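You operate a simulated robot arm through the tools that you are given. There is no shell and no other tool. Be economical: measure what you need, move in short steps, check, and stop when the job is done.

You are at the controls of a simulated robot arm. One attempt, no reset.

## Task
Take the wild mint drying tray and leave it on the left half of the narrow table. Put the teal beaker in the inside of the sink. Put the sample cup from the upper shelf of the side table on the good tray. Put the blue cup in the inside of the sink. Open the screen twenty-six, put the blue jar from the top of the bottling table inside and shut the twenty-six again. The order is free. Set down upright: teal beaker, blue jar.
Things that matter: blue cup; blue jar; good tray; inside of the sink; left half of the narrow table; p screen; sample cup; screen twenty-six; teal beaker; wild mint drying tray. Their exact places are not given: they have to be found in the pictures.

The check looks at the end state, three seconds after you hand in, the way a careful person would. Anything else that was tipped, shoved, dropped, spilled or broken makes it a failure.

## Robot
A 6-joint arm with a two-finger gripper on a trunk, on a base that drives. Base frame: it is fixed to the floor where the robot stands at the start and does not move with it; the origin is under the middle of the robot, x ahead of it, y to its left, z up; the surface under the hand at the start is at about z = 800. Readings come in mm, degrees, newtons and seconds.
With the tool pointing down near the work surface it reaches from about 300 to 740 mm from the robot's upright axis, wherever it stands. Its first joint turns from -166.0 to 166.0 degrees. Places, roughly: blue cup (8x8x7 cm) [2500, -600, 800]; blue jar [2500, 500, 750]; good tray [-1000, 1500, 1000]; inside of the sink [2200, -2800, 700]; left half of the narrow table [-1100, -700, 800]; p screen [2300, 3500, 500]; sample cup (6x6x5 cm) [2300, -400, 500]; screen twenty-six [2300, 3500, 500]; teal beaker (6x6x8 cm) [400, -100, 800]; wild mint drying tray [500, 0, 750]. Payload 1.57 kg.
Tool frame: the origin (TCP) lies between the finger pads and is the grasp point; the fingertips stand 21 mm ahead of it; z points along the fingers, y is the line along which they close. The gripper opens to 70 mm. The gripper's body begins 50 mm behind the TCP.
Orientation is that of the tool frame in the base frame, as [roll, pitch, yaw] about the fixed x, y, z axes, in that order (R = Rz(yaw) Ry(pitch) Rx(roll)). With the fingers straight down and closing along the base's y, the tool's x points along the base's -x, its y along +y and its z along -z.

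## Interface
- The arm moves only by the tool jog_arm. Its argument "rows" is a list of rows, each a list of 6 numbers: the shift along the base's x, y, z in mm, then the turn, a rotation vector about the base's x, y, z in degrees. In form: [[x, y, z, ax, ay, az], ...]. A call has 1 to 20 rows; each row shifts and turns the commanded pose from where the row before left it. "fingers" is the opening, from 0 (shut) to 1 (fully open), set as the call begins (left out, the last holds). A row lasts 0.2 s, in which the tool goes at most 50 mm and 8.6 degrees; a call with a longer step from one row to the next is refused whole, and so is a gripper value outside its range. Where a pose cannot be reached the arm comes as near as it can. A force on the tool above 40 N (or 10 N above the force at the start of the call, whichever is more), or a blocked arm, ends the call early, and 0.2 s more pass. Each finger halts on what it meets, pressing with about 30 N; the grip force reading is that of the motor and also rises with nothing between the fingers. The clock runs only during rows and for 0.2 s after the last one: add rows that do not move to give the fingers time. The reply holds the time, the measured pose of the TCP, the force on the tool along the base axes, the opening and the grip force, in the units named above and with some noise, with the torque about the TCP (base axes, N m) and any sound that the robot's microphone picked up, and new pictures: "pictures" is both (left out), scene, wrist or none.
- Cameras (640 x 400 px; columns grow to the right, rows downward): "scene" is now at [20.2, 131.9, 1486.6]; the picture's right is [-0.28, -0.96, 0.00], its down [-0.67, 0.19, -0.72] and it looks along [0.69, -0.20, -0.70] (base axes); focal length 285 px, centre (320, 200). "wrist" rides on the gripper at [79, 4, -81] in the tool frame; the picture's right is [-0.05, 1.00, 0.00], its down [-0.67, -0.04, -0.74] and it looks along [-0.74, -0.04, 0.67] (tool axes); focal length 256 px, centre (320, 200).
- base_move(legs): drives the robot by 1 to 6 legs, each [ahead, left, turn to the left] in mm, mm and degrees, along the robot's own axes; the way and the turn of a leg run together, so that a leg with both is an arc; at most 1500 mm and 180 degrees a leg. The arm and the cameras ride along, it lands a little off, and it stops where it bumps. It gives what a move gives, and a new picture of the scene camera.
- aim_head(pan, tilt): turns the head with the scene camera to pan (to the left, within 155 degrees either way) and tilt (down, from -29 to 69), counted from straight ahead of the robot. It gives what a move gives, and a new picture of the scene camera.
- pixel_to_xyz(camera, pixels): for up to 12 pixels [column, row] of the newest picture of that camera ("zoom" is the newest enlarged one), the place [x, y, z] in the base frame of the surface seen there, good to about 2 mm. It takes no simulated time.
- zoom(camera, box): a new picture of the part [left, top, right, bottom] of that camera's present view, enlarged. It takes no simulated time.
- sign_off(): hands the job in; it is judged then, once.

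Work in short steps. Measure before you move; look again where a grasp or a placing could have gone wrong, and mend it. You have 124 turns and 260 pictures in all, those below and enlarged ones among them. Open the gripper and draw the arm clear of the work before you hand the job in, unless the task says otherwise; then end with one line.

The tools are called after "Request:" by a JSON object that holds its "fn" and its "kwargs". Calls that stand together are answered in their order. jog_arm: Moves the arm, as the interface text tells. Its arguments: {"type":"object","properties":{"rows":{"type":"array"},"fingers":{"type":"number"},"pictures":{"type":"string","enum":["both","scene","wrist","none"]}},"required":["rows"]} The other tools are called the same way: base_move (legs) drives the base; aim_head (pan, tilt) turns the head that bears the scene camera; pixel_to_xyz (camera, pixels) gives the place of the surface under pixels of a picture; zoom (camera, box) takes an enlarged picture of a part of a camera's view; sign_off () hands the job in.

At the start:

```text
time_s: 0.0
tcp_pos: [396.1, -71.6, 1094.4]
orientation: [-179.9, 0.0, -179.9]
ft_force: [0.3, -0.1, 0.5]
ft_torque: [-0.01, -0.03, -0.03]
width: 70.0
grasp_force: 0.2
robot x, y, heading: [-2.6, 0.7, -0.2]
head pan, tilt: [-16.2, 44.1]
```

scene: 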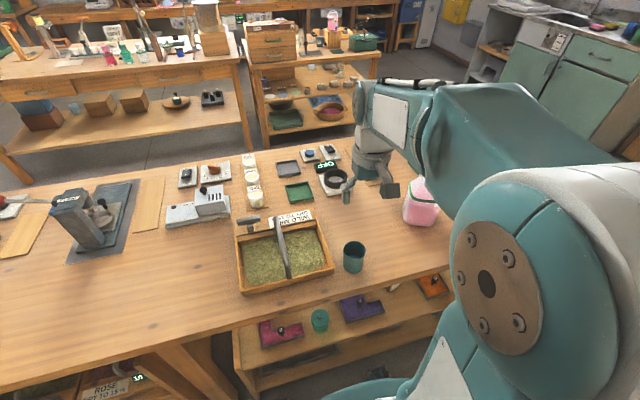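
wrist: 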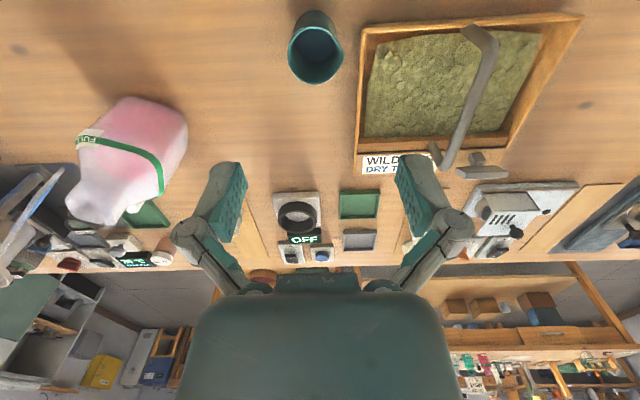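

The scene shows the wild mint tray at about (284,255) and the teal beaker at (354,257). I'll zoom in on them, and measure them as well.

Request:
{"fn": "zoom", "kwargs": {"camera": "scene", "box": [220, 140, 460, 310]}}

Request:
{"fn": "pixel_to_xyz", "kwargs": {"camera": "scene", "pixels": [[237, 240], [243, 293], [333, 268], [320, 222], [354, 245], [354, 268], [283, 215], [288, 275], [345, 247], [363, 247], [200, 270], [265, 260]]}}

Request:
{"fn": "zoom", "kwargs": {"camera": "scene", "box": [0, 0, 440, 150]}}

```text
2.35 times, centred on (340, 225) of scene
```

zoom: 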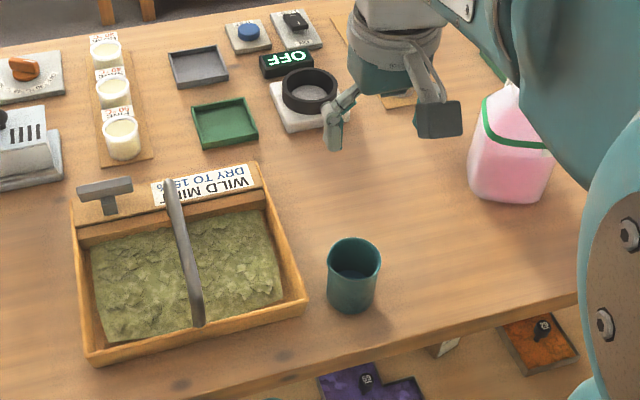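

```text
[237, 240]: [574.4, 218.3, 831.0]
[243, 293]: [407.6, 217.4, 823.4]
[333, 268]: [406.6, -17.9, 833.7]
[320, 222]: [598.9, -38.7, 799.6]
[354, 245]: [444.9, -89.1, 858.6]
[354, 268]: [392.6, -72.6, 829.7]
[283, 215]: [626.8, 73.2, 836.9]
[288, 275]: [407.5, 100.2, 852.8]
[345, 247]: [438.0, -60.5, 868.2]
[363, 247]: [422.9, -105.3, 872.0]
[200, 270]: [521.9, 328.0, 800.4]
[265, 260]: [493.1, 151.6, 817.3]
```

```text
1.45 times, centred on (220, 75) of scene
```

zoom: 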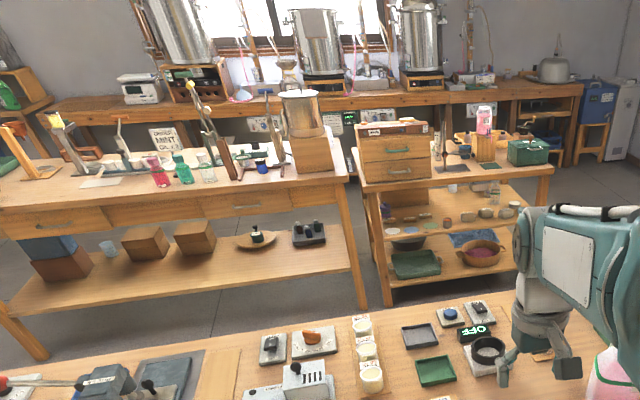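

The tray has a grey bail handle, running from (170,180) to (198,325) in the zoom. I'll take a close zoom of it to measure the height.

Request:
{"fn": "zoom", "kwargs": {"camera": "scene", "box": [230, 200, 340, 300]}}

Request:
{"fn": "pixel_to_xyz", "kwargs": {"camera": "zoom", "pixels": [[270, 70], [300, 150], [320, 240], [345, 350], [330, 290], [120, 80], [180, 75], [300, 90], [200, 200]]}}

Request:
{"fn": "zoom", "kwargs": {"camera": "wrist", "box": [280, 0, 600, 200]}}

```text
4.00 times, centred on (285, 250) of scene
```

zoom: 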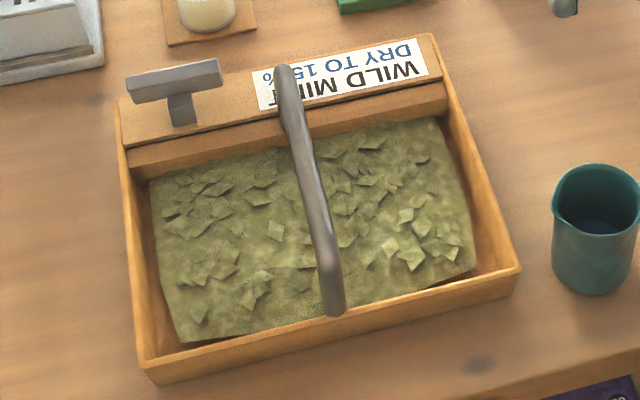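

```text
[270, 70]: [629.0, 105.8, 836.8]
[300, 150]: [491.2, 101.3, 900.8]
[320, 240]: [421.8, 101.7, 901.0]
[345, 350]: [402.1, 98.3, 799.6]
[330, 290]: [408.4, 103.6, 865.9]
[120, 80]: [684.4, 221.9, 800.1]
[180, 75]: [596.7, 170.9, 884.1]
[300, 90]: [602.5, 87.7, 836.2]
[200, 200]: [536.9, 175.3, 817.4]
```

```text
2.00 times, centred on (440, 100) of wrist
```

zoom: 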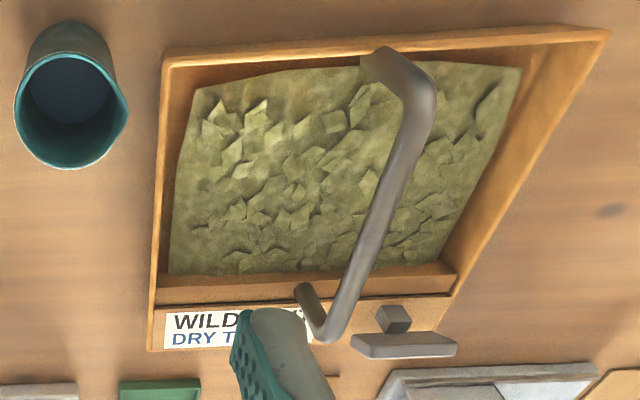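

Handle bar is at y≈101, top z≈901, along x. Before touching anything I'll look round for the other places: behind the robot first.

Request:
{"fn": "aim_head", "kwargs": {"pan": -150, "tilt": 25}}

Request:
{"fn": "aim_head", "kwargs": {"pan": 130, "tilt": 20}}

Request:
{"fn": "aim_head", "kwargs": {"pan": 55, "tilt": 20}}

Request:
{"fn": "aim_head", "kwargs": {"pan": -65, "tilt": 20}}

```text
time_s: 2.2
tcp_pos: [394.5, -71.5, 1095.4]
orientation: [-180.0, 0.0, -180.0]
ft_force: [-0.7, -0.6, -0.1]
ft_torque: [-0.02, 0.02, 0.01]
width: 70.0
grasp_force: 0.1
robot x, y, heading: [1.3, 0.5, 0.0]
head pan, tilt: [-150.0, 25.0]
```

scene: 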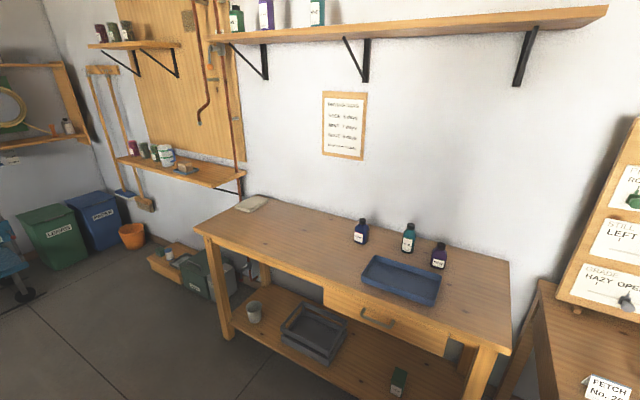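

```text
time_s: 6.0
tcp_pos: [395.0, -72.1, 1096.2]
orientation: [-180.0, 0.0, 180.0]
ft_force: [0.6, -0.1, -0.4]
ft_torque: [-0.03, 0.07, -0.01]
width: 70.1
grasp_force: 0.1
robot x, y, heading: [0.1, -1.2, -0.3]
head pan, tilt: [130.0, 20.0]
```

scene: 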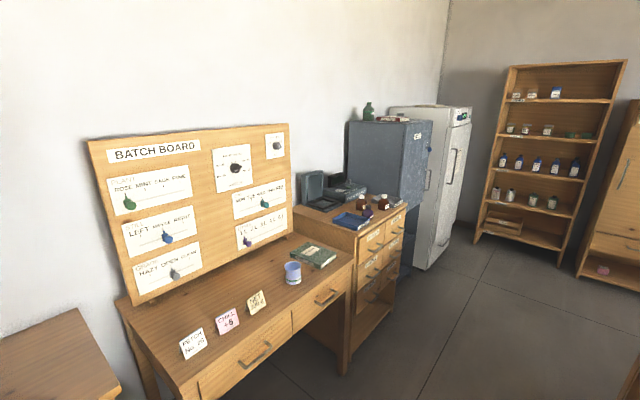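

```text
time_s: 7.5
tcp_pos: [395.4, -72.0, 1095.8]
orientation: [180.0, 0.0, 180.0]
ft_force: [-0.2, -0.3, -0.2]
ft_torque: [0.02, 0.02, 0.0]
width: 69.9
grasp_force: 0.1
robot x, y, heading: [0.9, 3.1, 0.1]
head pan, tilt: [55.0, 20.0]
```

scene: 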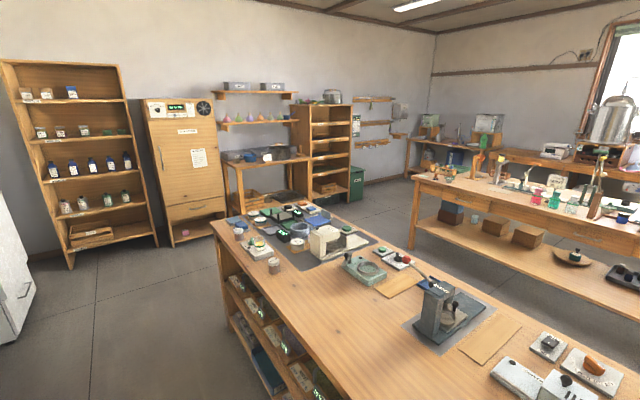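

```text
time_s: 9.5
tcp_pos: [396.4, -71.0, 1096.2]
orientation: [180.0, 0.0, 179.9]
ft_force: [0.0, 0.2, -0.2]
ft_torque: [0.01, 0.01, -0.05]
width: 70.0
grasp_force: 0.1
robot x, y, heading: [2.0, -1.6, 0.1]
head pan, tilt: [-65.0, 20.0]
```

scene: 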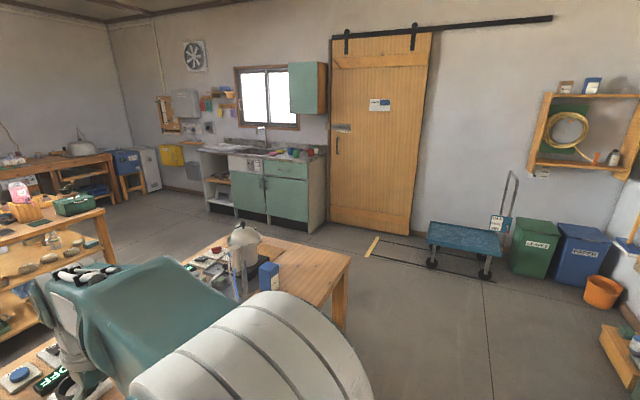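

The narrow table is behind right (pan −150), its left half free apart from a paper at the far left. I'll now go above the tray's handle at (512,101).

Request:
{"fn": "aim_head", "kwargs": {"pan": 0, "tilt": 45}}

Request:
{"fn": "jog_arm", "kwargs": {"rows": [[23, 35, -10, 0, 0, 0], [23, 35, -20, 0, 0, 0], [23, 34, -30, 0, 0, 0], [23, 34, -30, 0, 0, 0], [24, 35, -20, 0, 0, 0], [0, 0, 0, 0, 0, 0], [0, 0, 0, 0, 0, 0]], "fingers": 1}}

```text
time_s: 10.8
tcp_pos: [395.1, -71.4, 1096.0]
orientation: [179.8, -0.1, 180.0]
ft_force: [-0.1, 0.3, -0.3]
ft_torque: [0.0, 0.03, -0.01]
width: 70.0
grasp_force: 0.1
robot x, y, heading: [-2.2, -0.8, -0.1]
head pan, tilt: [0.0, 45.0]
```

scene: 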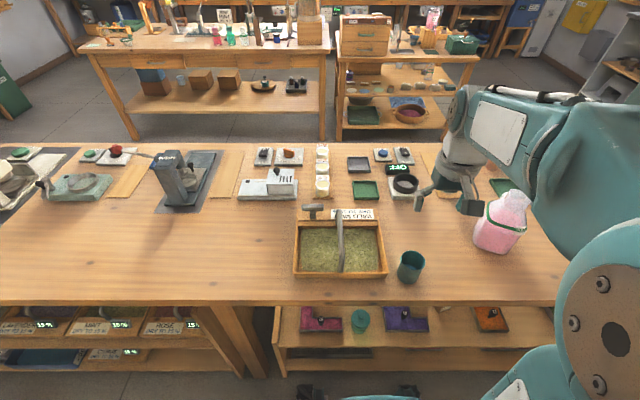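

```text
refused: row 3 steps farther than a row can; nothing moved
```

Row too long; smaller rows.

Request:
{"fn": "jog_arm", "kwargs": {"rows": [[23, 35, -20, 0, 0, 0], [23, 35, -20, 0, 0, 0], [23, 34, -20, 0, 0, 0], [23, 34, -20, 0, 0, 0], [24, 35, -20, 0, 0, 0], [0, 0, -10, 0, 0, 0], [0, 0, 0, 0, 0, 0]], "fingers": 1}}

```text
time_s: 12.4
tcp_pos: [513.2, 100.8, 986.3]
orientation: [180.0, 0.1, -180.0]
ft_force: [0.9, 0.2, -0.7]
ft_torque: [0.01, 0.01, -0.01]
width: 70.1
grasp_force: 0.0
robot x, y, heading: [0.7, 0.9, -0.1]
head pan, tilt: [0.0, 45.0]
```

scene: 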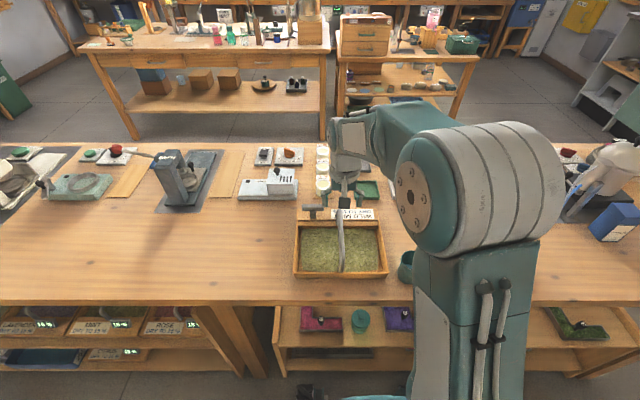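
wrist: 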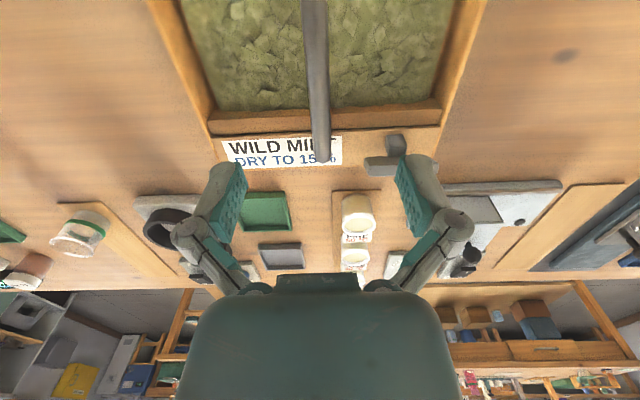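

Bar is centred between fingers; I'll check where its far end is.

Request:
{"fn": "pixel_to_xyz", "kwargs": {"camera": "wrist", "pixels": [[321, 155], [320, 130], [317, 60], [318, 100], [385, 165]]}}

```text
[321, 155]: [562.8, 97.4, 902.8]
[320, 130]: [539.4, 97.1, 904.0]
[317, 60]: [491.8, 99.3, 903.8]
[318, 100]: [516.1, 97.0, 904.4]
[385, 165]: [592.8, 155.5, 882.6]
```

Bar spans x≈408–565, y≈98, top 904. Move to x≈497, descend to z≈892 and close.

Request:
{"fn": "jog_arm", "kwargs": {"rows": [[-16, -2, -20, 0, 0, 0], [0, 0, -35, 0, 0, 0], [0, 0, -39, 0, 0, 0], [0, 0, 0, 0, 0, 0]], "fingers": 1, "pictures": "none"}}

Request:
{"fn": "jog_arm", "kwargs": {"rows": [[0, 0, 0, 0, 0, 0], [0, 0, 0, 0, 0, 0], [0, 0, 0, 0, 0, 0], [0, 0, 0, 0, 0, 0]], "fingers": 0, "pictures": "wrist"}}

Request:
{"fn": "jog_arm", "kwargs": {"rows": [[0, 0, 8, 0, 0, 0], [0, 0, 8, 0, 0, 0], [0, 0, 8, 0, 0, 0], [0, 0, 0, 0, 0, 0], [0, 0, 0, 0, 0, 0]], "fingers": 0}}

```text
time_s: 13.4
tcp_pos: [494.4, 100.5, 890.4]
orientation: [-179.9, 0.0, -180.0]
ft_force: [-0.5, -0.5, 0.0]
ft_torque: [0.02, -0.05, 0.03]
width: 70.1
grasp_force: 0.0
robot x, y, heading: [0.4, -1.3, 0.1]
head pan, tilt: [0.0, 45.0]
```

```text
time_s: 14.4
tcp_pos: [494.5, 99.1, 892.5]
orientation: [-180.0, 0.2, -180.0]
ft_force: [-2.7, 0.3, 24.5]
ft_torque: [-0.01, 0.34, 0.02]
width: 13.3
grasp_force: 29.7
robot x, y, heading: [1.6, -0.7, 0.1]
head pan, tilt: [0.0, 45.0]
```

wrist: 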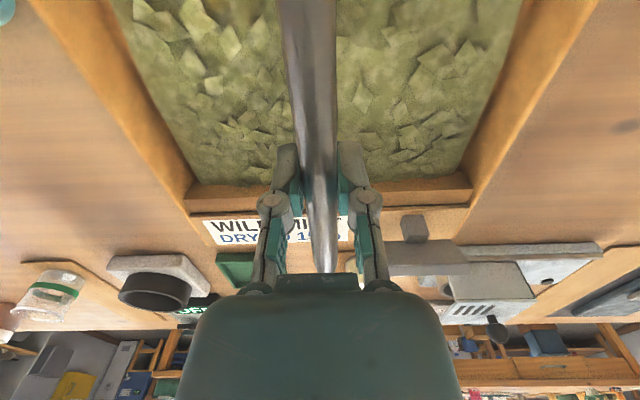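

```text
time_s: 15.7
tcp_pos: [495.4, 99.4, 914.2]
orientation: [-179.9, -0.1, 180.0]
ft_force: [0.3, 0.5, 0.0]
ft_torque: [0.0, 0.17, 0.0]
width: 14.2
grasp_force: 29.8
robot x, y, heading: [0.4, -0.3, 0.1]
head pan, tilt: [0.0, 45.0]
```

scene: 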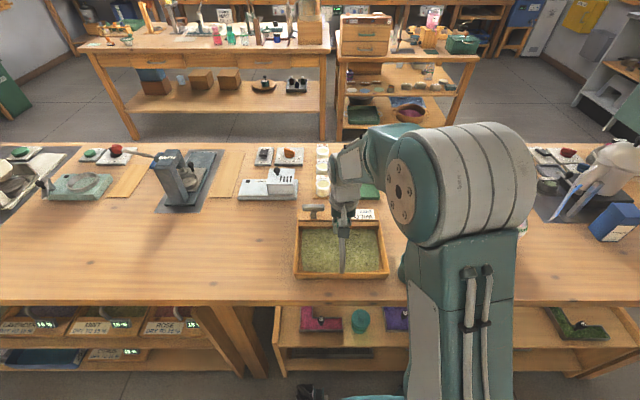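
wrist: 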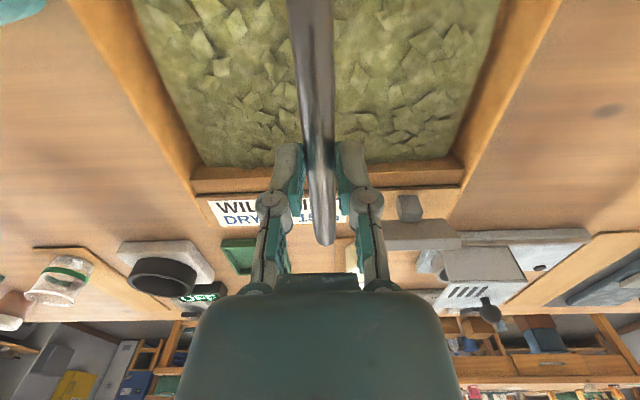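

Need to check whether the tray really lifted.

Request:
{"fn": "pixel_to_xyz", "kwargs": {"camera": "wrist", "pixels": [[318, 100], [320, 180], [325, 235], [300, 200], [250, 100], [170, 80], [480, 120], [408, 208]]}}

Request:
{"fn": "zoom", "kwargs": {"camera": "scene", "box": [280, 190, 420, 290]}}

Request:
{"fn": "pixel_to_xyz", "kwargs": {"camera": "scene", "pixels": [[297, 273], [380, 270], [342, 260], [330, 250], [313, 209]]}}

```text
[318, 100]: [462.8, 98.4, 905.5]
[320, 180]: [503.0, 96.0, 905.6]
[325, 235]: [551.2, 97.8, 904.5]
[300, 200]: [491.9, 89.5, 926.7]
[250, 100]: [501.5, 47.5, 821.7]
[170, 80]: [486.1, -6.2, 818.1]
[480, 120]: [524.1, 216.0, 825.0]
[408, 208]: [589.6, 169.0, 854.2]
```

```text
4.00 times, centred on (350, 240) of scene
```

zoom: 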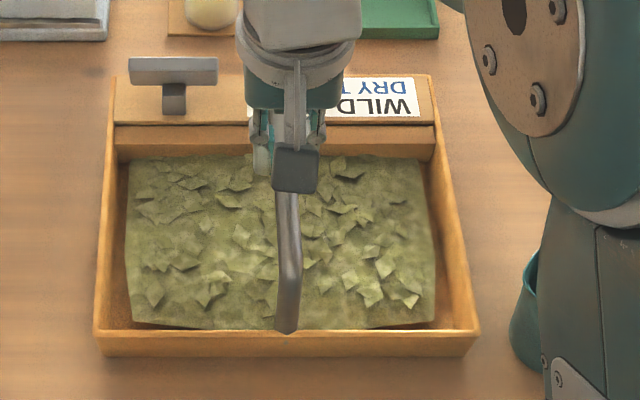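

```text
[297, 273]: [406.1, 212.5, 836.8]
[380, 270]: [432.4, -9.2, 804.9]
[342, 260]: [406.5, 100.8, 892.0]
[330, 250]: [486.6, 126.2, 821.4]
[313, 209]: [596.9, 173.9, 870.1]
```

The tray did not lift (rim still 837, bar top still 905): the grip slipped. I'll reopen, regrip with the TCP at the bar's mid-height (~898), and read forces.

Request:
{"fn": "jog_arm", "kwargs": {"rows": [[0, 0, 0, 0, 0, 0], [0, 0, 0, 0, 0, 0], [0, -1, -8, 0, 0, 0], [0, 0, -8, 0, 0, 0], [0, 0, 0, 0, 0, 0]], "fingers": 0.5, "pictures": "none"}}

Request:
{"fn": "jog_arm", "kwargs": {"rows": [[0, 0, 0, 0, 0, 0], [0, 0, 0, 0, 0, 0], [0, 0, 0, 0, 0, 0], [0, 0, 0, 0, 0, 0]], "fingers": 0, "pictures": "scene"}}

Request:
{"fn": "jog_arm", "kwargs": {"rows": [[0, 0, 3, 0, 0, 0], [0, 0, 0, 0, 0, 0]], "fingers": 0, "pictures": "none"}}

Request:
{"fn": "jog_arm", "kwargs": {"rows": [[0, 0, 3, 0, 0, 0], [0, 0, 0, 0, 0, 0]], "fingers": 0, "pictures": "wrist"}}

```text
time_s: 16.9
tcp_pos: [495.0, 97.4, 898.3]
orientation: [-179.9, -0.1, -180.0]
ft_force: [0.5, -0.5, -0.3]
ft_torque: [-0.01, 0.01, 0.0]
width: 35.1
grasp_force: 0.1
robot x, y, heading: [-4.1, 2.7, -0.2]
head pan, tilt: [0.0, 45.0]
```

```text
time_s: 17.9
tcp_pos: [493.9, 97.5, 898.9]
orientation: [-179.9, 0.0, 180.0]
ft_force: [-2.8, 0.2, 10.5]
ft_torque: [-0.01, 0.28, 0.06]
width: 13.7
grasp_force: 29.8
robot x, y, heading: [-0.8, 1.9, 0.2]
head pan, tilt: [0.0, 45.0]
```

scene: 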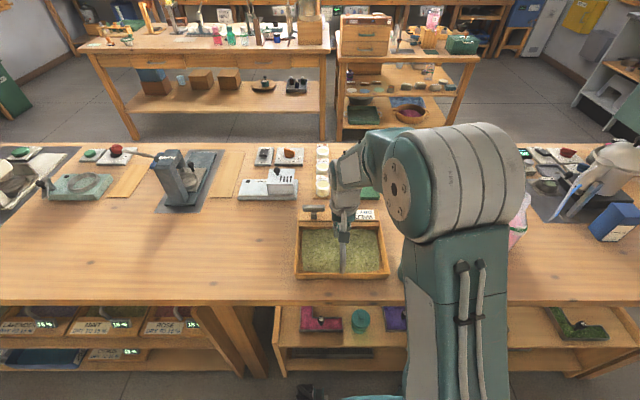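

```text
time_s: 18.4
tcp_pos: [495.0, 98.4, 901.3]
orientation: [-179.8, -0.1, 179.9]
ft_force: [-0.2, -0.1, -2.3]
ft_torque: [0.0, 0.14, 0.0]
width: 13.9
grasp_force: 30.1
robot x, y, heading: [-2.2, 1.4, -0.1]
head pan, tilt: [0.0, 45.0]
```

```text
time_s: 19.1
tcp_pos: [495.7, 98.7, 904.0]
orientation: [-179.9, -0.1, -179.9]
ft_force: [0.4, 0.2, -2.2]
ft_torque: [-0.01, 0.11, -0.01]
width: 13.8
grasp_force: 29.8
robot x, y, heading: [2.6, 1.2, -0.0]
head pan, tilt: [0.0, 45.0]
```

wrist: 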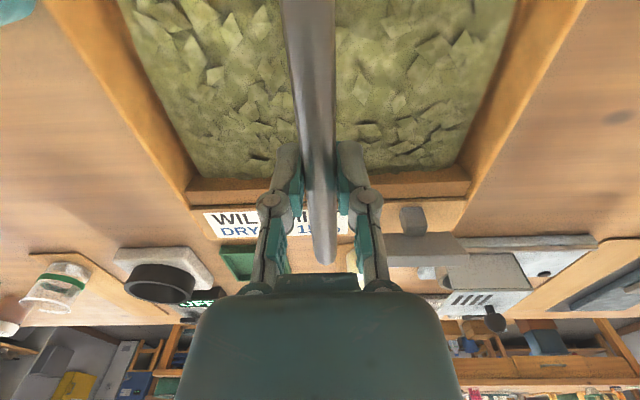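

The bail is very slippery (only ~2 N before sliding), so a friction pinch from above won't lift. I'll hook it instead: fingers horizontal (pointing −y), one beneath the bar. First go up and to the left, then turn the tool.

Request:
{"fn": "jog_arm", "kwargs": {"rows": [[0, 0, 0, 0, 0, 0], [0, 0, 0, 0, 0, 0], [0, 0, 40, 0, 0, 0], [0, 0, 45, 0, 0, 0], [0, 0, 45, 0, 0, 0], [0, 30, 30, 0, 0, 0], [0, 45, 0, 0, 0, 0], [0, 45, 0, 0, 0, 0], [0, 30, 0, -8, 0, 0], [0, 0, 0, -8, 0, 0], [0, 0, 0, -8, 0, 0], [0, 0, 0, -8, 0, 0], [0, 0, 0, -8, 0, 0], [0, 0, 0, -8, 0, 0], [0, 0, 0, -8, 0, 0], [0, 0, 0, -8, 0, 0], [0, 0, 0, -8, 0, 0], [0, 0, 0, -8, 0, 0], [0, 0, 0, -8, 0, 0], [0, 0, 0, -2, 0, 0]], "fingers": 0.6}}

```text
time_s: 23.2
tcp_pos: [483.7, 153.8, 1011.6]
orientation: [-90.2, 0.0, -179.5]
ft_force: [-0.4, 0.5, 0.1]
ft_torque: [0.01, 0.04, -0.02]
width: 41.8
grasp_force: 0.1
out of reach, approached as far as the arm can: row 17, 18, 19, 20
robot x, y, heading: [0.5, -1.6, -0.0]
head pan, tilt: [0.0, 45.0]
```

scene: 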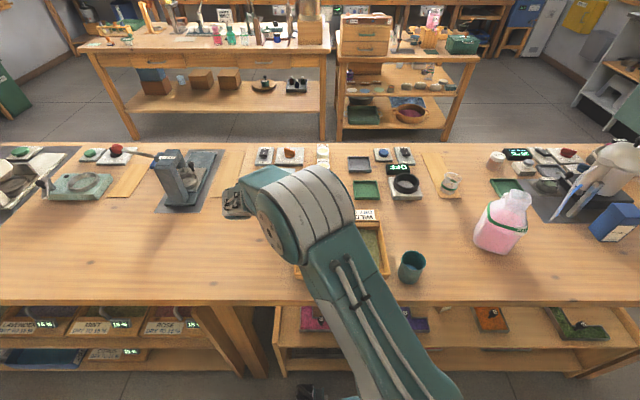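
wrist: 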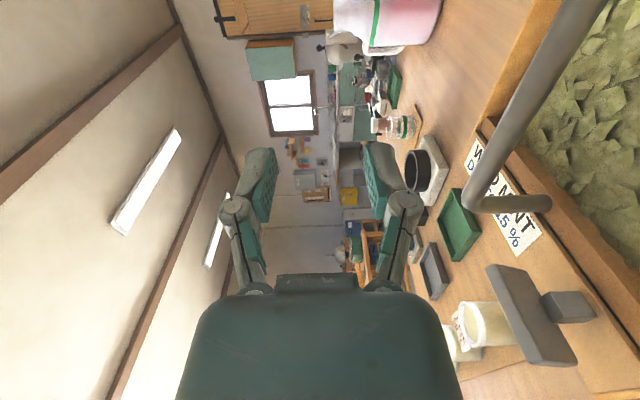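

Arm is at its reach limit there. Drive the base 200 mm left so the sideways pose is comfortable.

Request:
{"fn": "base_move", "kwargs": {"legs": [[0, 200, 0]]}}

Request:
{"fn": "jog_arm", "kwargs": {"rows": [[0, 0, 0, 0, 0, 0], [0, 0, 0, 0, 0, 0]], "pictures": "wrist"}}

```text
time_s: 24.9
tcp_pos: [484.0, 348.0, 1013.0]
orientation: [-90.6, 0.1, -179.5]
ft_force: [0.0, 0.8, 0.6]
ft_torque: [0.02, 0.01, 0.01]
width: 42.3
grasp_force: 0.2
robot x, y, heading: [-2.9, 199.5, 0.1]
head pan, tilt: [0.0, 45.0]
```

scene: 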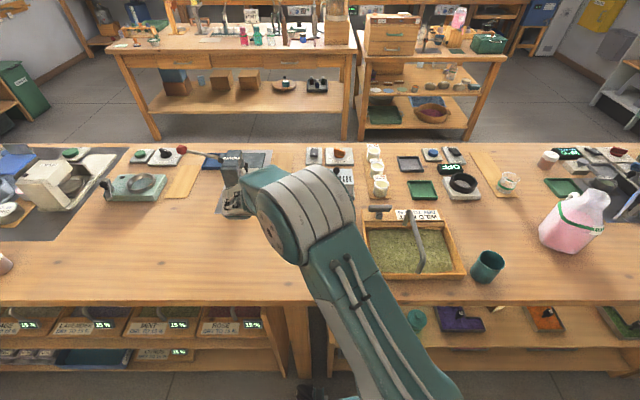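

```text
time_s: 25.4
tcp_pos: [483.5, 347.9, 1012.9]
orientation: [-90.6, 0.0, -179.6]
ft_force: [0.3, -0.1, 0.2]
ft_torque: [-0.01, -0.04, 0.02]
width: 41.8
grasp_force: 0.0
robot x, y, heading: [2.9, 199.6, -0.0]
head pan, tilt: [0.0, 45.0]
```

wrist: 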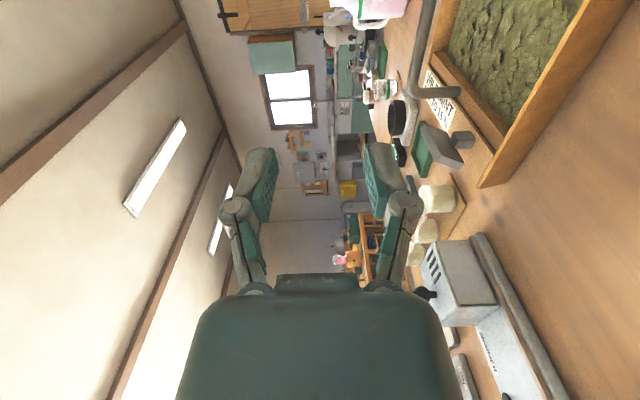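

Clear of everything. Move in to y≈205 at this height, then lower to bar height (z≈897), x≈495.

Request:
{"fn": "jog_arm", "kwargs": {"rows": [[4, -36, 0, 0, 0, 0], [4, -36, 0, 0, 0, 0], [4, -36, 0, 0, 0, 0], [0, -35, -10, 0, 0, 0], [0, 0, -40, 0, 0, 0], [0, 0, -40, 0, 0, 0], [0, 0, -26, 0, 0, 0], [0, 0, 0, 0, 0, 0]], "fingers": 0.6}}

```text
time_s: 27.2
tcp_pos: [496.8, 208.6, 896.8]
orientation: [-90.4, -0.1, -179.7]
ft_force: [-0.1, -0.7, -0.1]
ft_torque: [-0.02, 0.03, 0.02]
width: 41.8
grasp_force: 0.2
robot x, y, heading: [0.8, 199.7, 0.0]
head pan, tilt: [0.0, 45.0]
```

scene: 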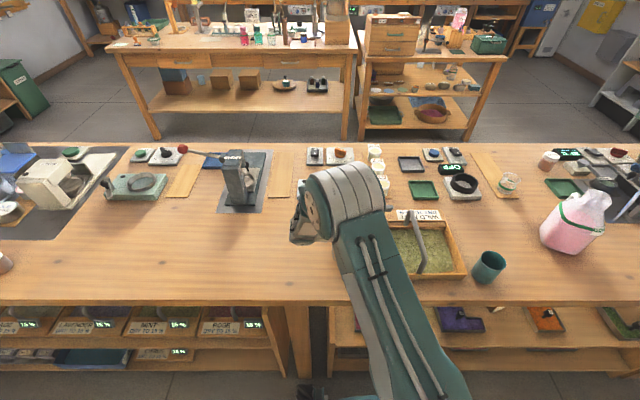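
wrist: 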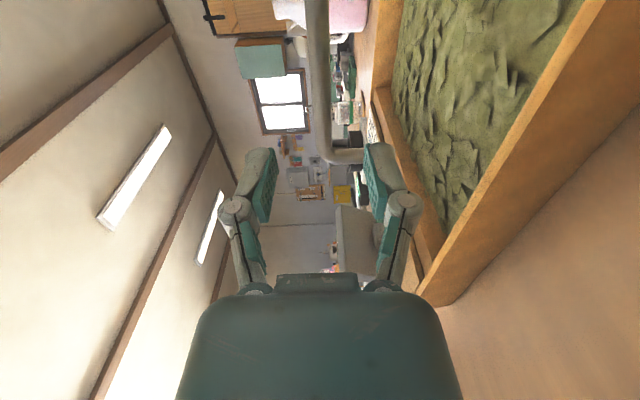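

The bar (column ~317) is centred between the fingers vertically. Move in to y≈97 and close.

Request:
{"fn": "jog_arm", "kwargs": {"rows": [[0, -40, 0, 0, 0, 0], [0, -40, 0, 0, 0, 0], [0, -31, 0, 0, 0, 0], [0, 0, 0, 0, 0, 0]], "fingers": 0.6, "pictures": "wrist"}}

Request:
{"fn": "jog_arm", "kwargs": {"rows": [[0, 0, 0, 0, 0, 0], [0, 0, 0, 0, 0, 0], [0, 0, 0, 0, 0, 0], [0, 0, 0, 0, 0, 0]], "fingers": 0, "pictures": "wrist"}}

```text
time_s: 28.2
tcp_pos: [496.8, 97.8, 898.8]
orientation: [-90.4, 0.0, -179.5]
ft_force: [-0.7, -0.3, 0.5]
ft_torque: [0.0, 0.01, -0.03]
width: 42.0
grasp_force: 0.0
robot x, y, heading: [2.9, 199.9, 0.0]
head pan, tilt: [0.0, 45.0]
```

wrist: 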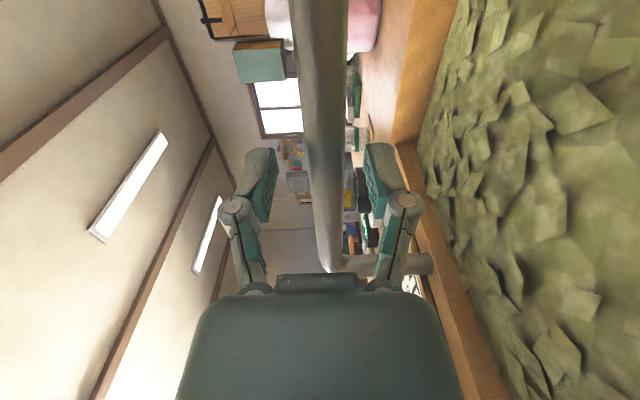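

```text
time_s: 29.2
tcp_pos: [496.1, 96.8, 897.8]
orientation: [-90.4, 0.0, -179.6]
ft_force: [-1.0, 0.0, 0.7]
ft_torque: [0.02, 0.15, -0.02]
width: 13.4
grasp_force: 30.3
robot x, y, heading: [-1.6, 202.7, 0.1]
head pan, tilt: [0.0, 45.0]
```

wrist: 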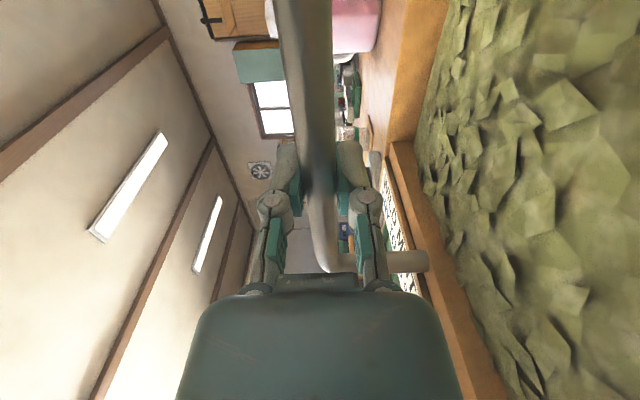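

Gripped around the bar, with a finger underneath. Lift 10 mm and read the force and torque.

Request:
{"fn": "jog_arm", "kwargs": {"rows": [[0, 0, 3, 0, 0, 0], [0, 0, 3, 0, 0, 0], [0, 0, 4, 0, 0, 0], [0, 0, 0, 0, 0, 0], [0, 0, 0, 0, 0, 0]], "fingers": 0}}

```text
time_s: 30.4
tcp_pos: [495.5, 96.4, 907.4]
orientation: [-90.3, 0.0, -179.6]
ft_force: [0.8, -0.3, -2.5]
ft_torque: [0.0, 0.11, 0.02]
width: 13.6
grasp_force: 29.8
robot x, y, heading: [0.9, 198.0, -0.1]
head pan, tilt: [0.0, 45.0]
```

scene: 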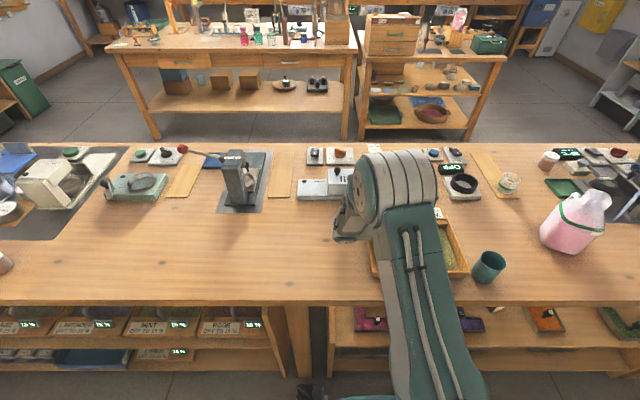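
wrist: 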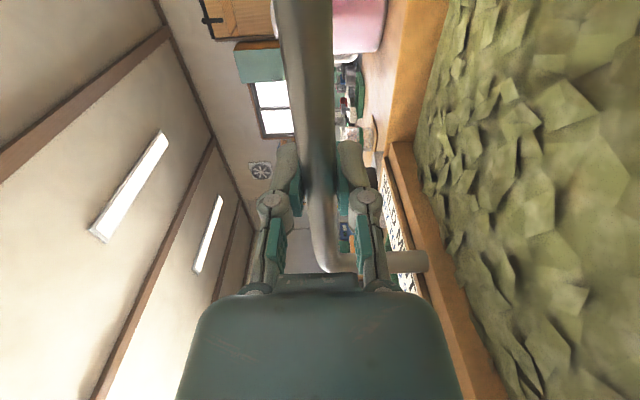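

Bar moved with the fingers. I'll check whether the whole tray is off the table by measuring the rim.

Request:
{"fn": "pixel_to_xyz", "kwargs": {"camera": "scene", "pixels": [[467, 270], [456, 244], [447, 222], [376, 272]]}}

Request:
{"fn": "pixel_to_xyz", "kwargs": {"camera": "wrist", "pixels": [[420, 60], [395, 155], [440, 300], [470, 380], [310, 150], [520, 200]]}}

Request:
{"fn": "zoom", "kwargs": {"camera": "scene", "box": [350, 190, 510, 300]}}

```text
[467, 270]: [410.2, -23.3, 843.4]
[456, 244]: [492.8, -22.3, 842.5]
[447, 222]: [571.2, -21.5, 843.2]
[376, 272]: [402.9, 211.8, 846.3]
```

```text
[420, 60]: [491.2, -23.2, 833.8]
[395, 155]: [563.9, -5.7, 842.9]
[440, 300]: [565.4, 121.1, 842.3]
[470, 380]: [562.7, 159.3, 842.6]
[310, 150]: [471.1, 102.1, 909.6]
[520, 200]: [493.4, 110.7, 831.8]
```

```text
3.64 times, centred on (430, 245) of scene
```

zoom: 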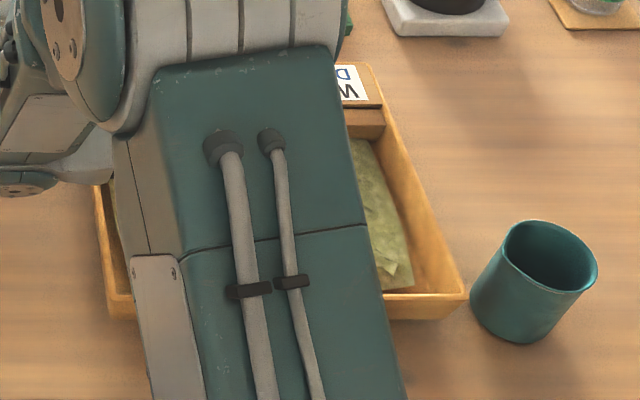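

Tray lifted level (rim +7..10 mm all round, mint moved along). Raise further and look at the narrow table to measure it.

Request:
{"fn": "jog_arm", "kwargs": {"rows": [[0, 0, 20, 0, 0, 0], [0, 0, 25, 0, 0, 0], [0, 0, 25, 0, 0, 0], [0, 0, 25, 0, 0, 0], [0, 0, 15, 0, 0, 0], [0, 0, 0, 0, 0, 0]], "pictures": "wrist"}}

Request:
{"fn": "aim_head", "kwargs": {"pan": -150, "tilt": 25}}

Request:
{"fn": "pixel_to_xyz", "kwargs": {"camera": "scene", "pixels": [[195, 230], [510, 340], [262, 200], [510, 262], [255, 205], [370, 270], [330, 250], [440, 290], [280, 235], [300, 270]]}}

```text
time_s: 31.9
tcp_pos: [495.6, 97.0, 1016.0]
orientation: [-90.4, 0.1, -179.6]
ft_force: [0.7, 0.5, -3.0]
ft_torque: [-0.02, 0.08, 0.02]
width: 13.4
grasp_force: 29.9
robot x, y, heading: [-1.6, 198.3, 0.1]
head pan, tilt: [0.0, 45.0]
```

wrist: 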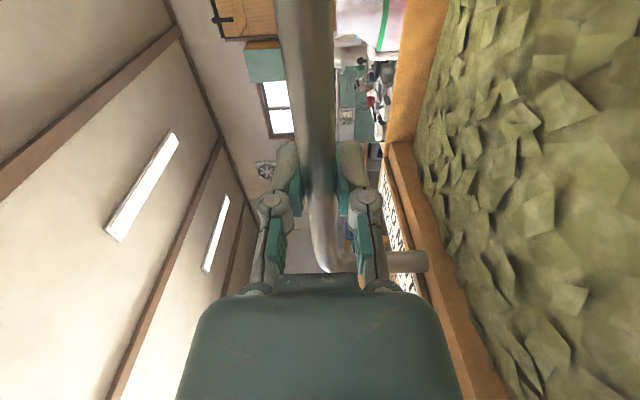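

```text
time_s: 34.2
tcp_pos: [496.1, 96.8, 1016.6]
orientation: [-90.6, 0.0, -179.6]
ft_force: [-0.1, 0.2, -2.3]
ft_torque: [-0.01, 0.15, 0.0]
width: 13.6
grasp_force: 30.0
robot x, y, heading: [2.2, 201.5, 0.2]
head pan, tilt: [-150.0, 25.0]
```

scene: 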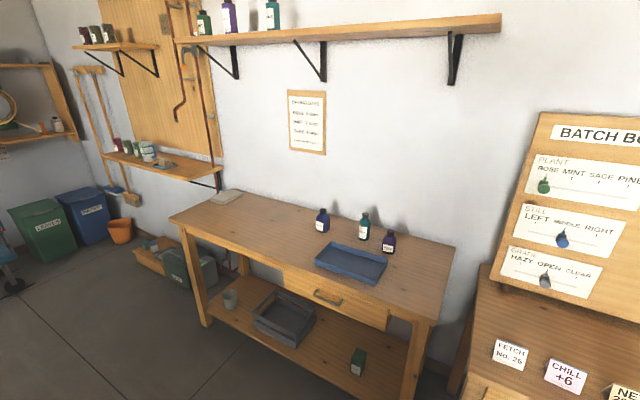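

```text
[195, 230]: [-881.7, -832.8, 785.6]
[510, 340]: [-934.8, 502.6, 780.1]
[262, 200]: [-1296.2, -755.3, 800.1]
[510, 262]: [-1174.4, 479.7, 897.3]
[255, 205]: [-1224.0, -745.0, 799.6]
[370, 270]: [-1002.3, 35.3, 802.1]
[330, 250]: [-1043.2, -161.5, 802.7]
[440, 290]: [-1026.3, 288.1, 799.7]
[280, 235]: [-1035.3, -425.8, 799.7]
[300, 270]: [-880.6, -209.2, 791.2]
```

Measure the table's corners and the objects on it.

Request:
{"fn": "pixel_to_xyz", "kwargs": {"camera": "scene", "pixels": [[172, 218], [434, 316], [453, 250], [228, 200], [240, 193], [317, 260], [322, 228], [235, 225], [215, 204], [208, 280]]}}

Request:
{"fn": "zoom", "kwargs": {"camera": "scene", "box": [160, 170, 480, 370]}}

```text
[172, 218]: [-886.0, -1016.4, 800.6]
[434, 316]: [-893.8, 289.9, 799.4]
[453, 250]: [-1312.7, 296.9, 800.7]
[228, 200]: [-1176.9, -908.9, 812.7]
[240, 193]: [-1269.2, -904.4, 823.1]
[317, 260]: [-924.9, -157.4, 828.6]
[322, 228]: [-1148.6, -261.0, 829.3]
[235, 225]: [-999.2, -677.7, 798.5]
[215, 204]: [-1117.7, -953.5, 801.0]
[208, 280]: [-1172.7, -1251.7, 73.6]
```

```text
2.00 times, centred on (320, 270) of scene
```

zoom: 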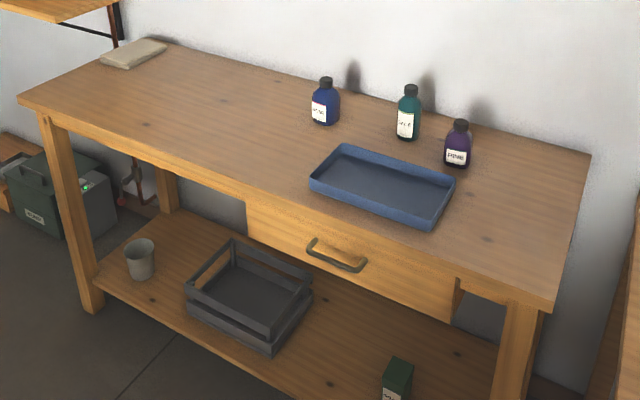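

Table spans x −1325…−886, y −1016…295; left half (facing it) is y<−360. Drive: back 350, right 990, and turn right 90 twice.

Request:
{"fn": "aim_head", "kwargs": {"pan": 0, "tilt": 40}}

Request:
{"fn": "base_move", "kwargs": {"legs": [[-350, 0, 0], [0, -990, 0]]}}

Request:
{"fn": "base_move", "kwargs": {"legs": [[0, 0, -90], [0, 0, -90]]}}

```text
time_s: 36.5
tcp_pos: [495.9, 96.6, 1017.2]
orientation: [-90.5, 0.0, -179.6]
ft_force: [0.8, 0.0, -3.3]
ft_torque: [-0.01, 0.11, 0.0]
width: 13.4
grasp_force: 30.3
robot x, y, heading: [2.5, 201.6, 0.1]
head pan, tilt: [0.0, 40.0]
```

scene: 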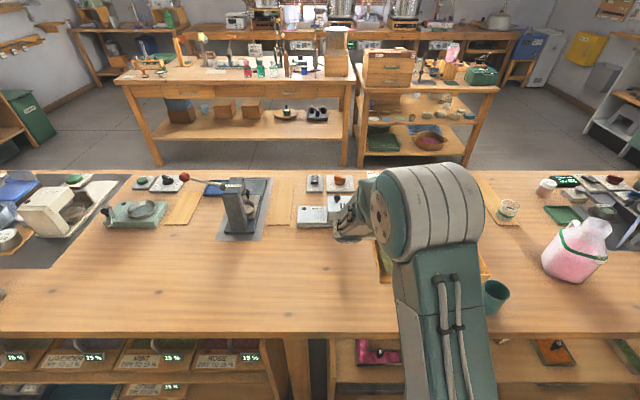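

```text
time_s: 43.5
tcp_pos: [120.2, -891.6, 1015.8]
orientation: [-90.4, 0.0, 178.0]
ft_force: [0.5, 0.6, -3.3]
ft_torque: [0.02, 0.1, -0.02]
width: 13.3
grasp_force: 29.3
robot x, y, heading: [-369.9, -769.7, -2.5]
head pan, tilt: [0.0, 40.0]
```

scene: 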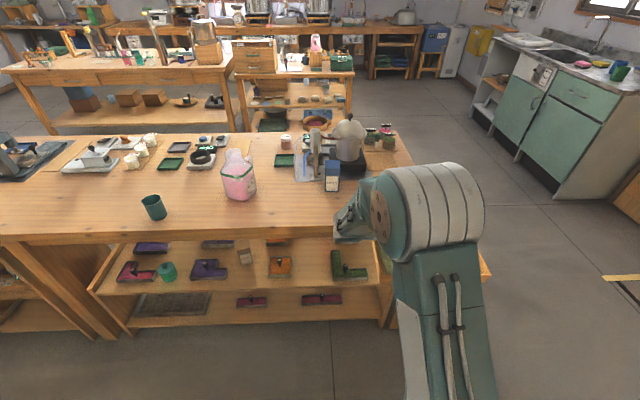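

```text
time_s: 51.5
tcp_pos: [-862.8, -650.6, 1016.1]
orientation: [-90.4, 0.0, -1.4]
ft_force: [0.0, 0.8, -1.9]
ft_torque: [0.0, -0.11, 0.03]
width: 13.5
grasp_force: 30.1
robot x, y, heading: [-369.2, -768.7, 178.3]
head pan, tilt: [0.0, 40.0]
```

scene: 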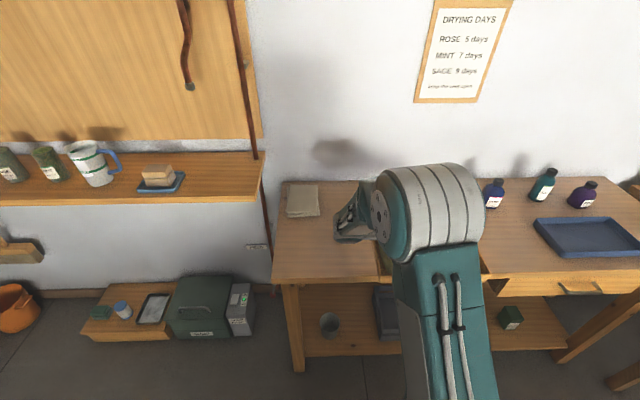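

Over the narrow table now. Check the shelf at the left (end at px (262,175)) for clearance before driving ahead 185.

Request:
{"fn": "pixel_to_xyz", "kwargs": {"camera": "scene", "pixels": [[260, 160], [262, 190], [355, 195], [340, 235], [480, 200], [185, 65], [200, 200]]}}

Request:
{"fn": "zoom", "kwargs": {"camera": "scene", "box": [260, 140, 500, 300]}}

```text
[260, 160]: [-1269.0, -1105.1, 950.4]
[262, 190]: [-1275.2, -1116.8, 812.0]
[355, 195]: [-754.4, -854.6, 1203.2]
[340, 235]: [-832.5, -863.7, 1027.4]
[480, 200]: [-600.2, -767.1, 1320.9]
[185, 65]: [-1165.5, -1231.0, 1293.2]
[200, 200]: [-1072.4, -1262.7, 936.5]
```

```text
2.50 times, centred on (380, 220) of scene
```

zoom: 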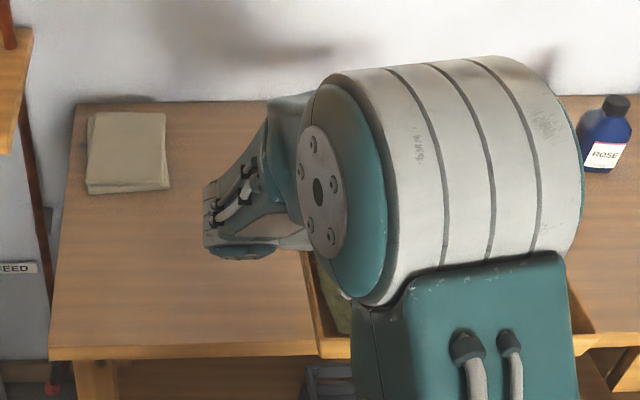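

Clear. Drive ahead 150, then fine positioning with the arm.

Request:
{"fn": "base_move", "kwargs": {"legs": [[150, 0, 1.5]]}}

Request:
{"fn": "jog_arm", "kwargs": {"rows": [[-20, -5, -20, 0, 0, 0], [-15, -5, -20, 0, 0, 0], [0, 0, -25, 0, 0, 0], [0, 0, -20, 0, 0, 0], [0, 0, -10, 0, 0, 0], [0, 0, 0, 0, 0, 0], [0, 0, 0, 0, 0, 0]]}}

```text
time_s: 52.9
tcp_pos: [-1015.3, -662.1, 1017.6]
orientation: [-90.5, 0.0, 0.2]
ft_force: [-1.0, 0.2, -1.8]
ft_torque: [-0.03, -0.1, -0.02]
width: 13.6
grasp_force: 29.6
robot x, y, heading: [-521.3, -769.3, 179.3]
head pan, tilt: [0.0, 40.0]
```

scene: 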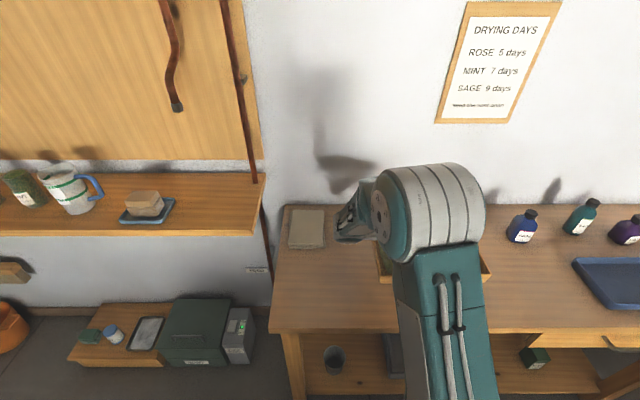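

```text
time_s: 54.5
tcp_pos: [-1051.9, -671.3, 922.6]
orientation: [-90.5, 0.1, 0.1]
ft_force: [-0.8, 0.0, -2.5]
ft_torque: [0.05, -0.09, -0.01]
width: 13.5
grasp_force: 30.1
robot x, y, heading: [-522.2, -767.0, 179.7]
head pan, tilt: [0.0, 40.0]
```

scene: 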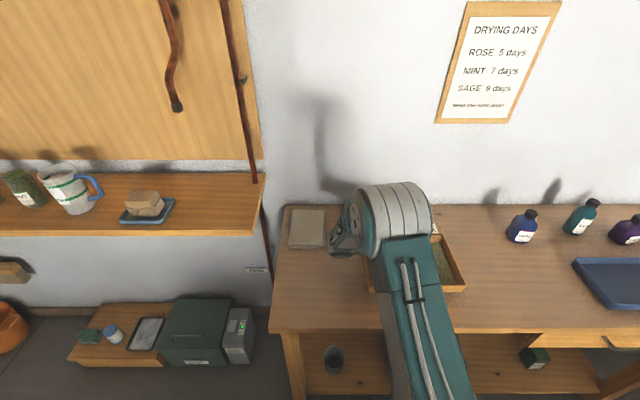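
wrist: 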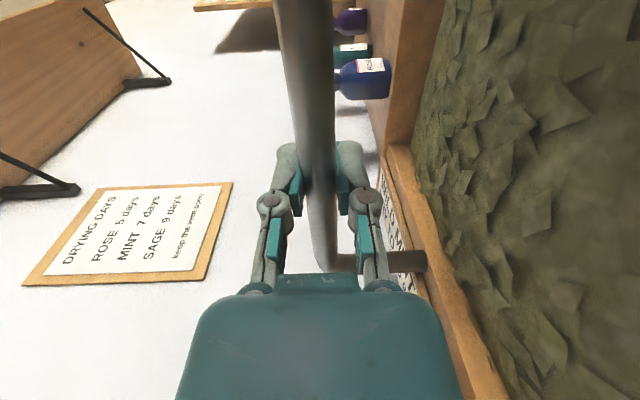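

Tray is ~25 mm above the table. Lower gently until force vanishes.

Request:
{"fn": "jog_arm", "kwargs": {"rows": [[0, 0, -8, 0, 0, 0], [0, 0, -8, 0, 0, 0], [0, 0, -4, 0, 0, 0], [0, 0, -3, 0, 0, 0], [0, 0, -2, 0, 0, 0], [0, 0, 0, 0, 0, 0]], "pictures": "none"}}

```text
time_s: 55.9
tcp_pos: [-1051.4, -671.3, 897.8]
orientation: [-90.5, 0.2, 0.2]
ft_force: [-0.3, -0.1, -2.4]
ft_torque: [-0.05, 0.01, -0.02]
width: 13.6
grasp_force: 29.6
robot x, y, heading: [-519.4, -765.1, 179.7]
head pan, tilt: [0.0, 40.0]
```

Request:
{"fn": "jog_arm", "kwargs": {"rows": [[0, 0, -1, 0, 0, 0], [0, 0, -1, 0, 0, 0], [0, 0, 0, 0, 0, 0]], "pictures": "none"}}

Request:
{"fn": "pixel_to_xyz", "kwargs": {"camera": "scene", "pixels": [[462, 285], [435, 235], [450, 262], [480, 290]]}}

```text
time_s: 56.7
tcp_pos: [-1050.1, -670.5, 894.9]
orientation: [-90.5, 0.1, 0.2]
ft_force: [-0.5, 0.4, -1.0]
ft_torque: [-0.04, 0.05, -0.07]
width: 13.2
grasp_force: 29.9
robot x, y, heading: [-518.8, -765.3, 179.5]
head pan, tilt: [0.0, 40.0]
```

```text
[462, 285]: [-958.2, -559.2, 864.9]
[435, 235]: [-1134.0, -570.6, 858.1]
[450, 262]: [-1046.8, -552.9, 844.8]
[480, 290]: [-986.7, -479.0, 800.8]
```

Torque changed sign and load is leaving: seated. Open, check, then withdraw along −y.

Request:
{"fn": "jog_arm", "kwargs": {"rows": [[0, 0, 0, 0, 0, 0], [0, 0, 0, 0, 0, 0], [0, 0, 1, 0, 0, 0], [0, 0, 1, 0, 0, 0]], "fingers": 0.6, "pictures": "wrist"}}

Request:
{"fn": "jog_arm", "kwargs": {"rows": [[0, -15, 0, 0, 0, 0], [0, -30, 0, 0, 0, 0], [0, -40, 0, 0, 0, 0], [0, -40, 0, 0, 0, 0], [0, 0, 40, 0, 0, 0], [0, 0, 45, 0, 0, 0], [0, 0, 45, 0, 0, 0], [0, 0, 45, 0, 0, 0], [0, 0, 0, 0, 0, 0]], "fingers": 0.6}}

```text
time_s: 57.7
tcp_pos: [-1049.7, -671.2, 897.6]
orientation: [-90.6, 0.1, 0.2]
ft_force: [0.3, 0.6, -0.5]
ft_torque: [0.0, -0.01, 0.0]
width: 41.8
grasp_force: 0.1
robot x, y, heading: [-520.8, -765.3, 179.5]
head pan, tilt: [0.0, 40.0]
```

wrist: 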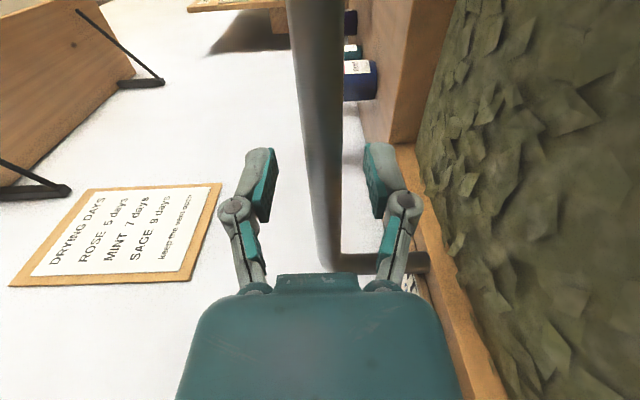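

```text
time_s: 59.7
tcp_pos: [-1049.4, -796.4, 1071.4]
orientation: [-90.3, 0.1, 0.2]
ft_force: [-0.2, 0.5, 0.3]
ft_torque: [-0.04, 0.05, 0.01]
width: 42.0
grasp_force: 0.0
robot x, y, heading: [-518.9, -769.2, 179.4]
head pan, tilt: [0.0, 40.0]
```

scene: 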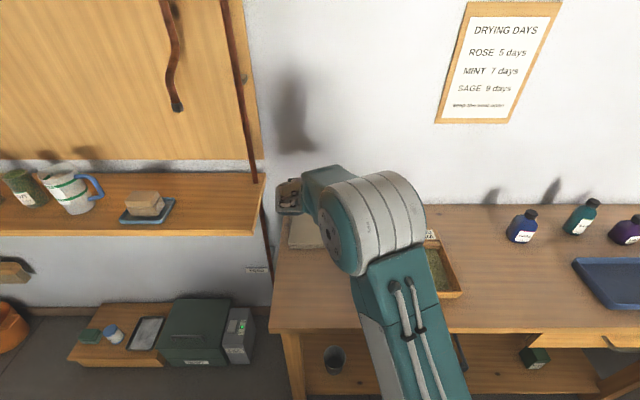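
wrist: 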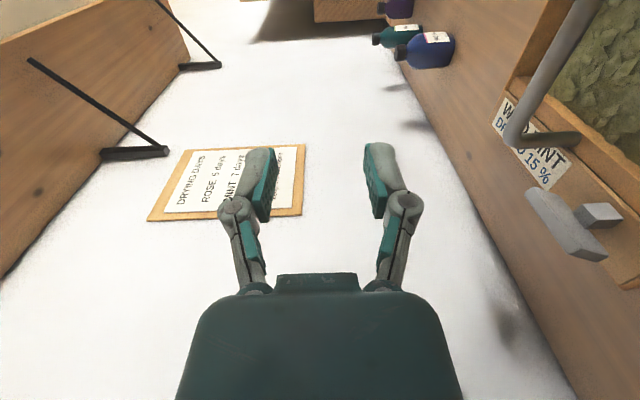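

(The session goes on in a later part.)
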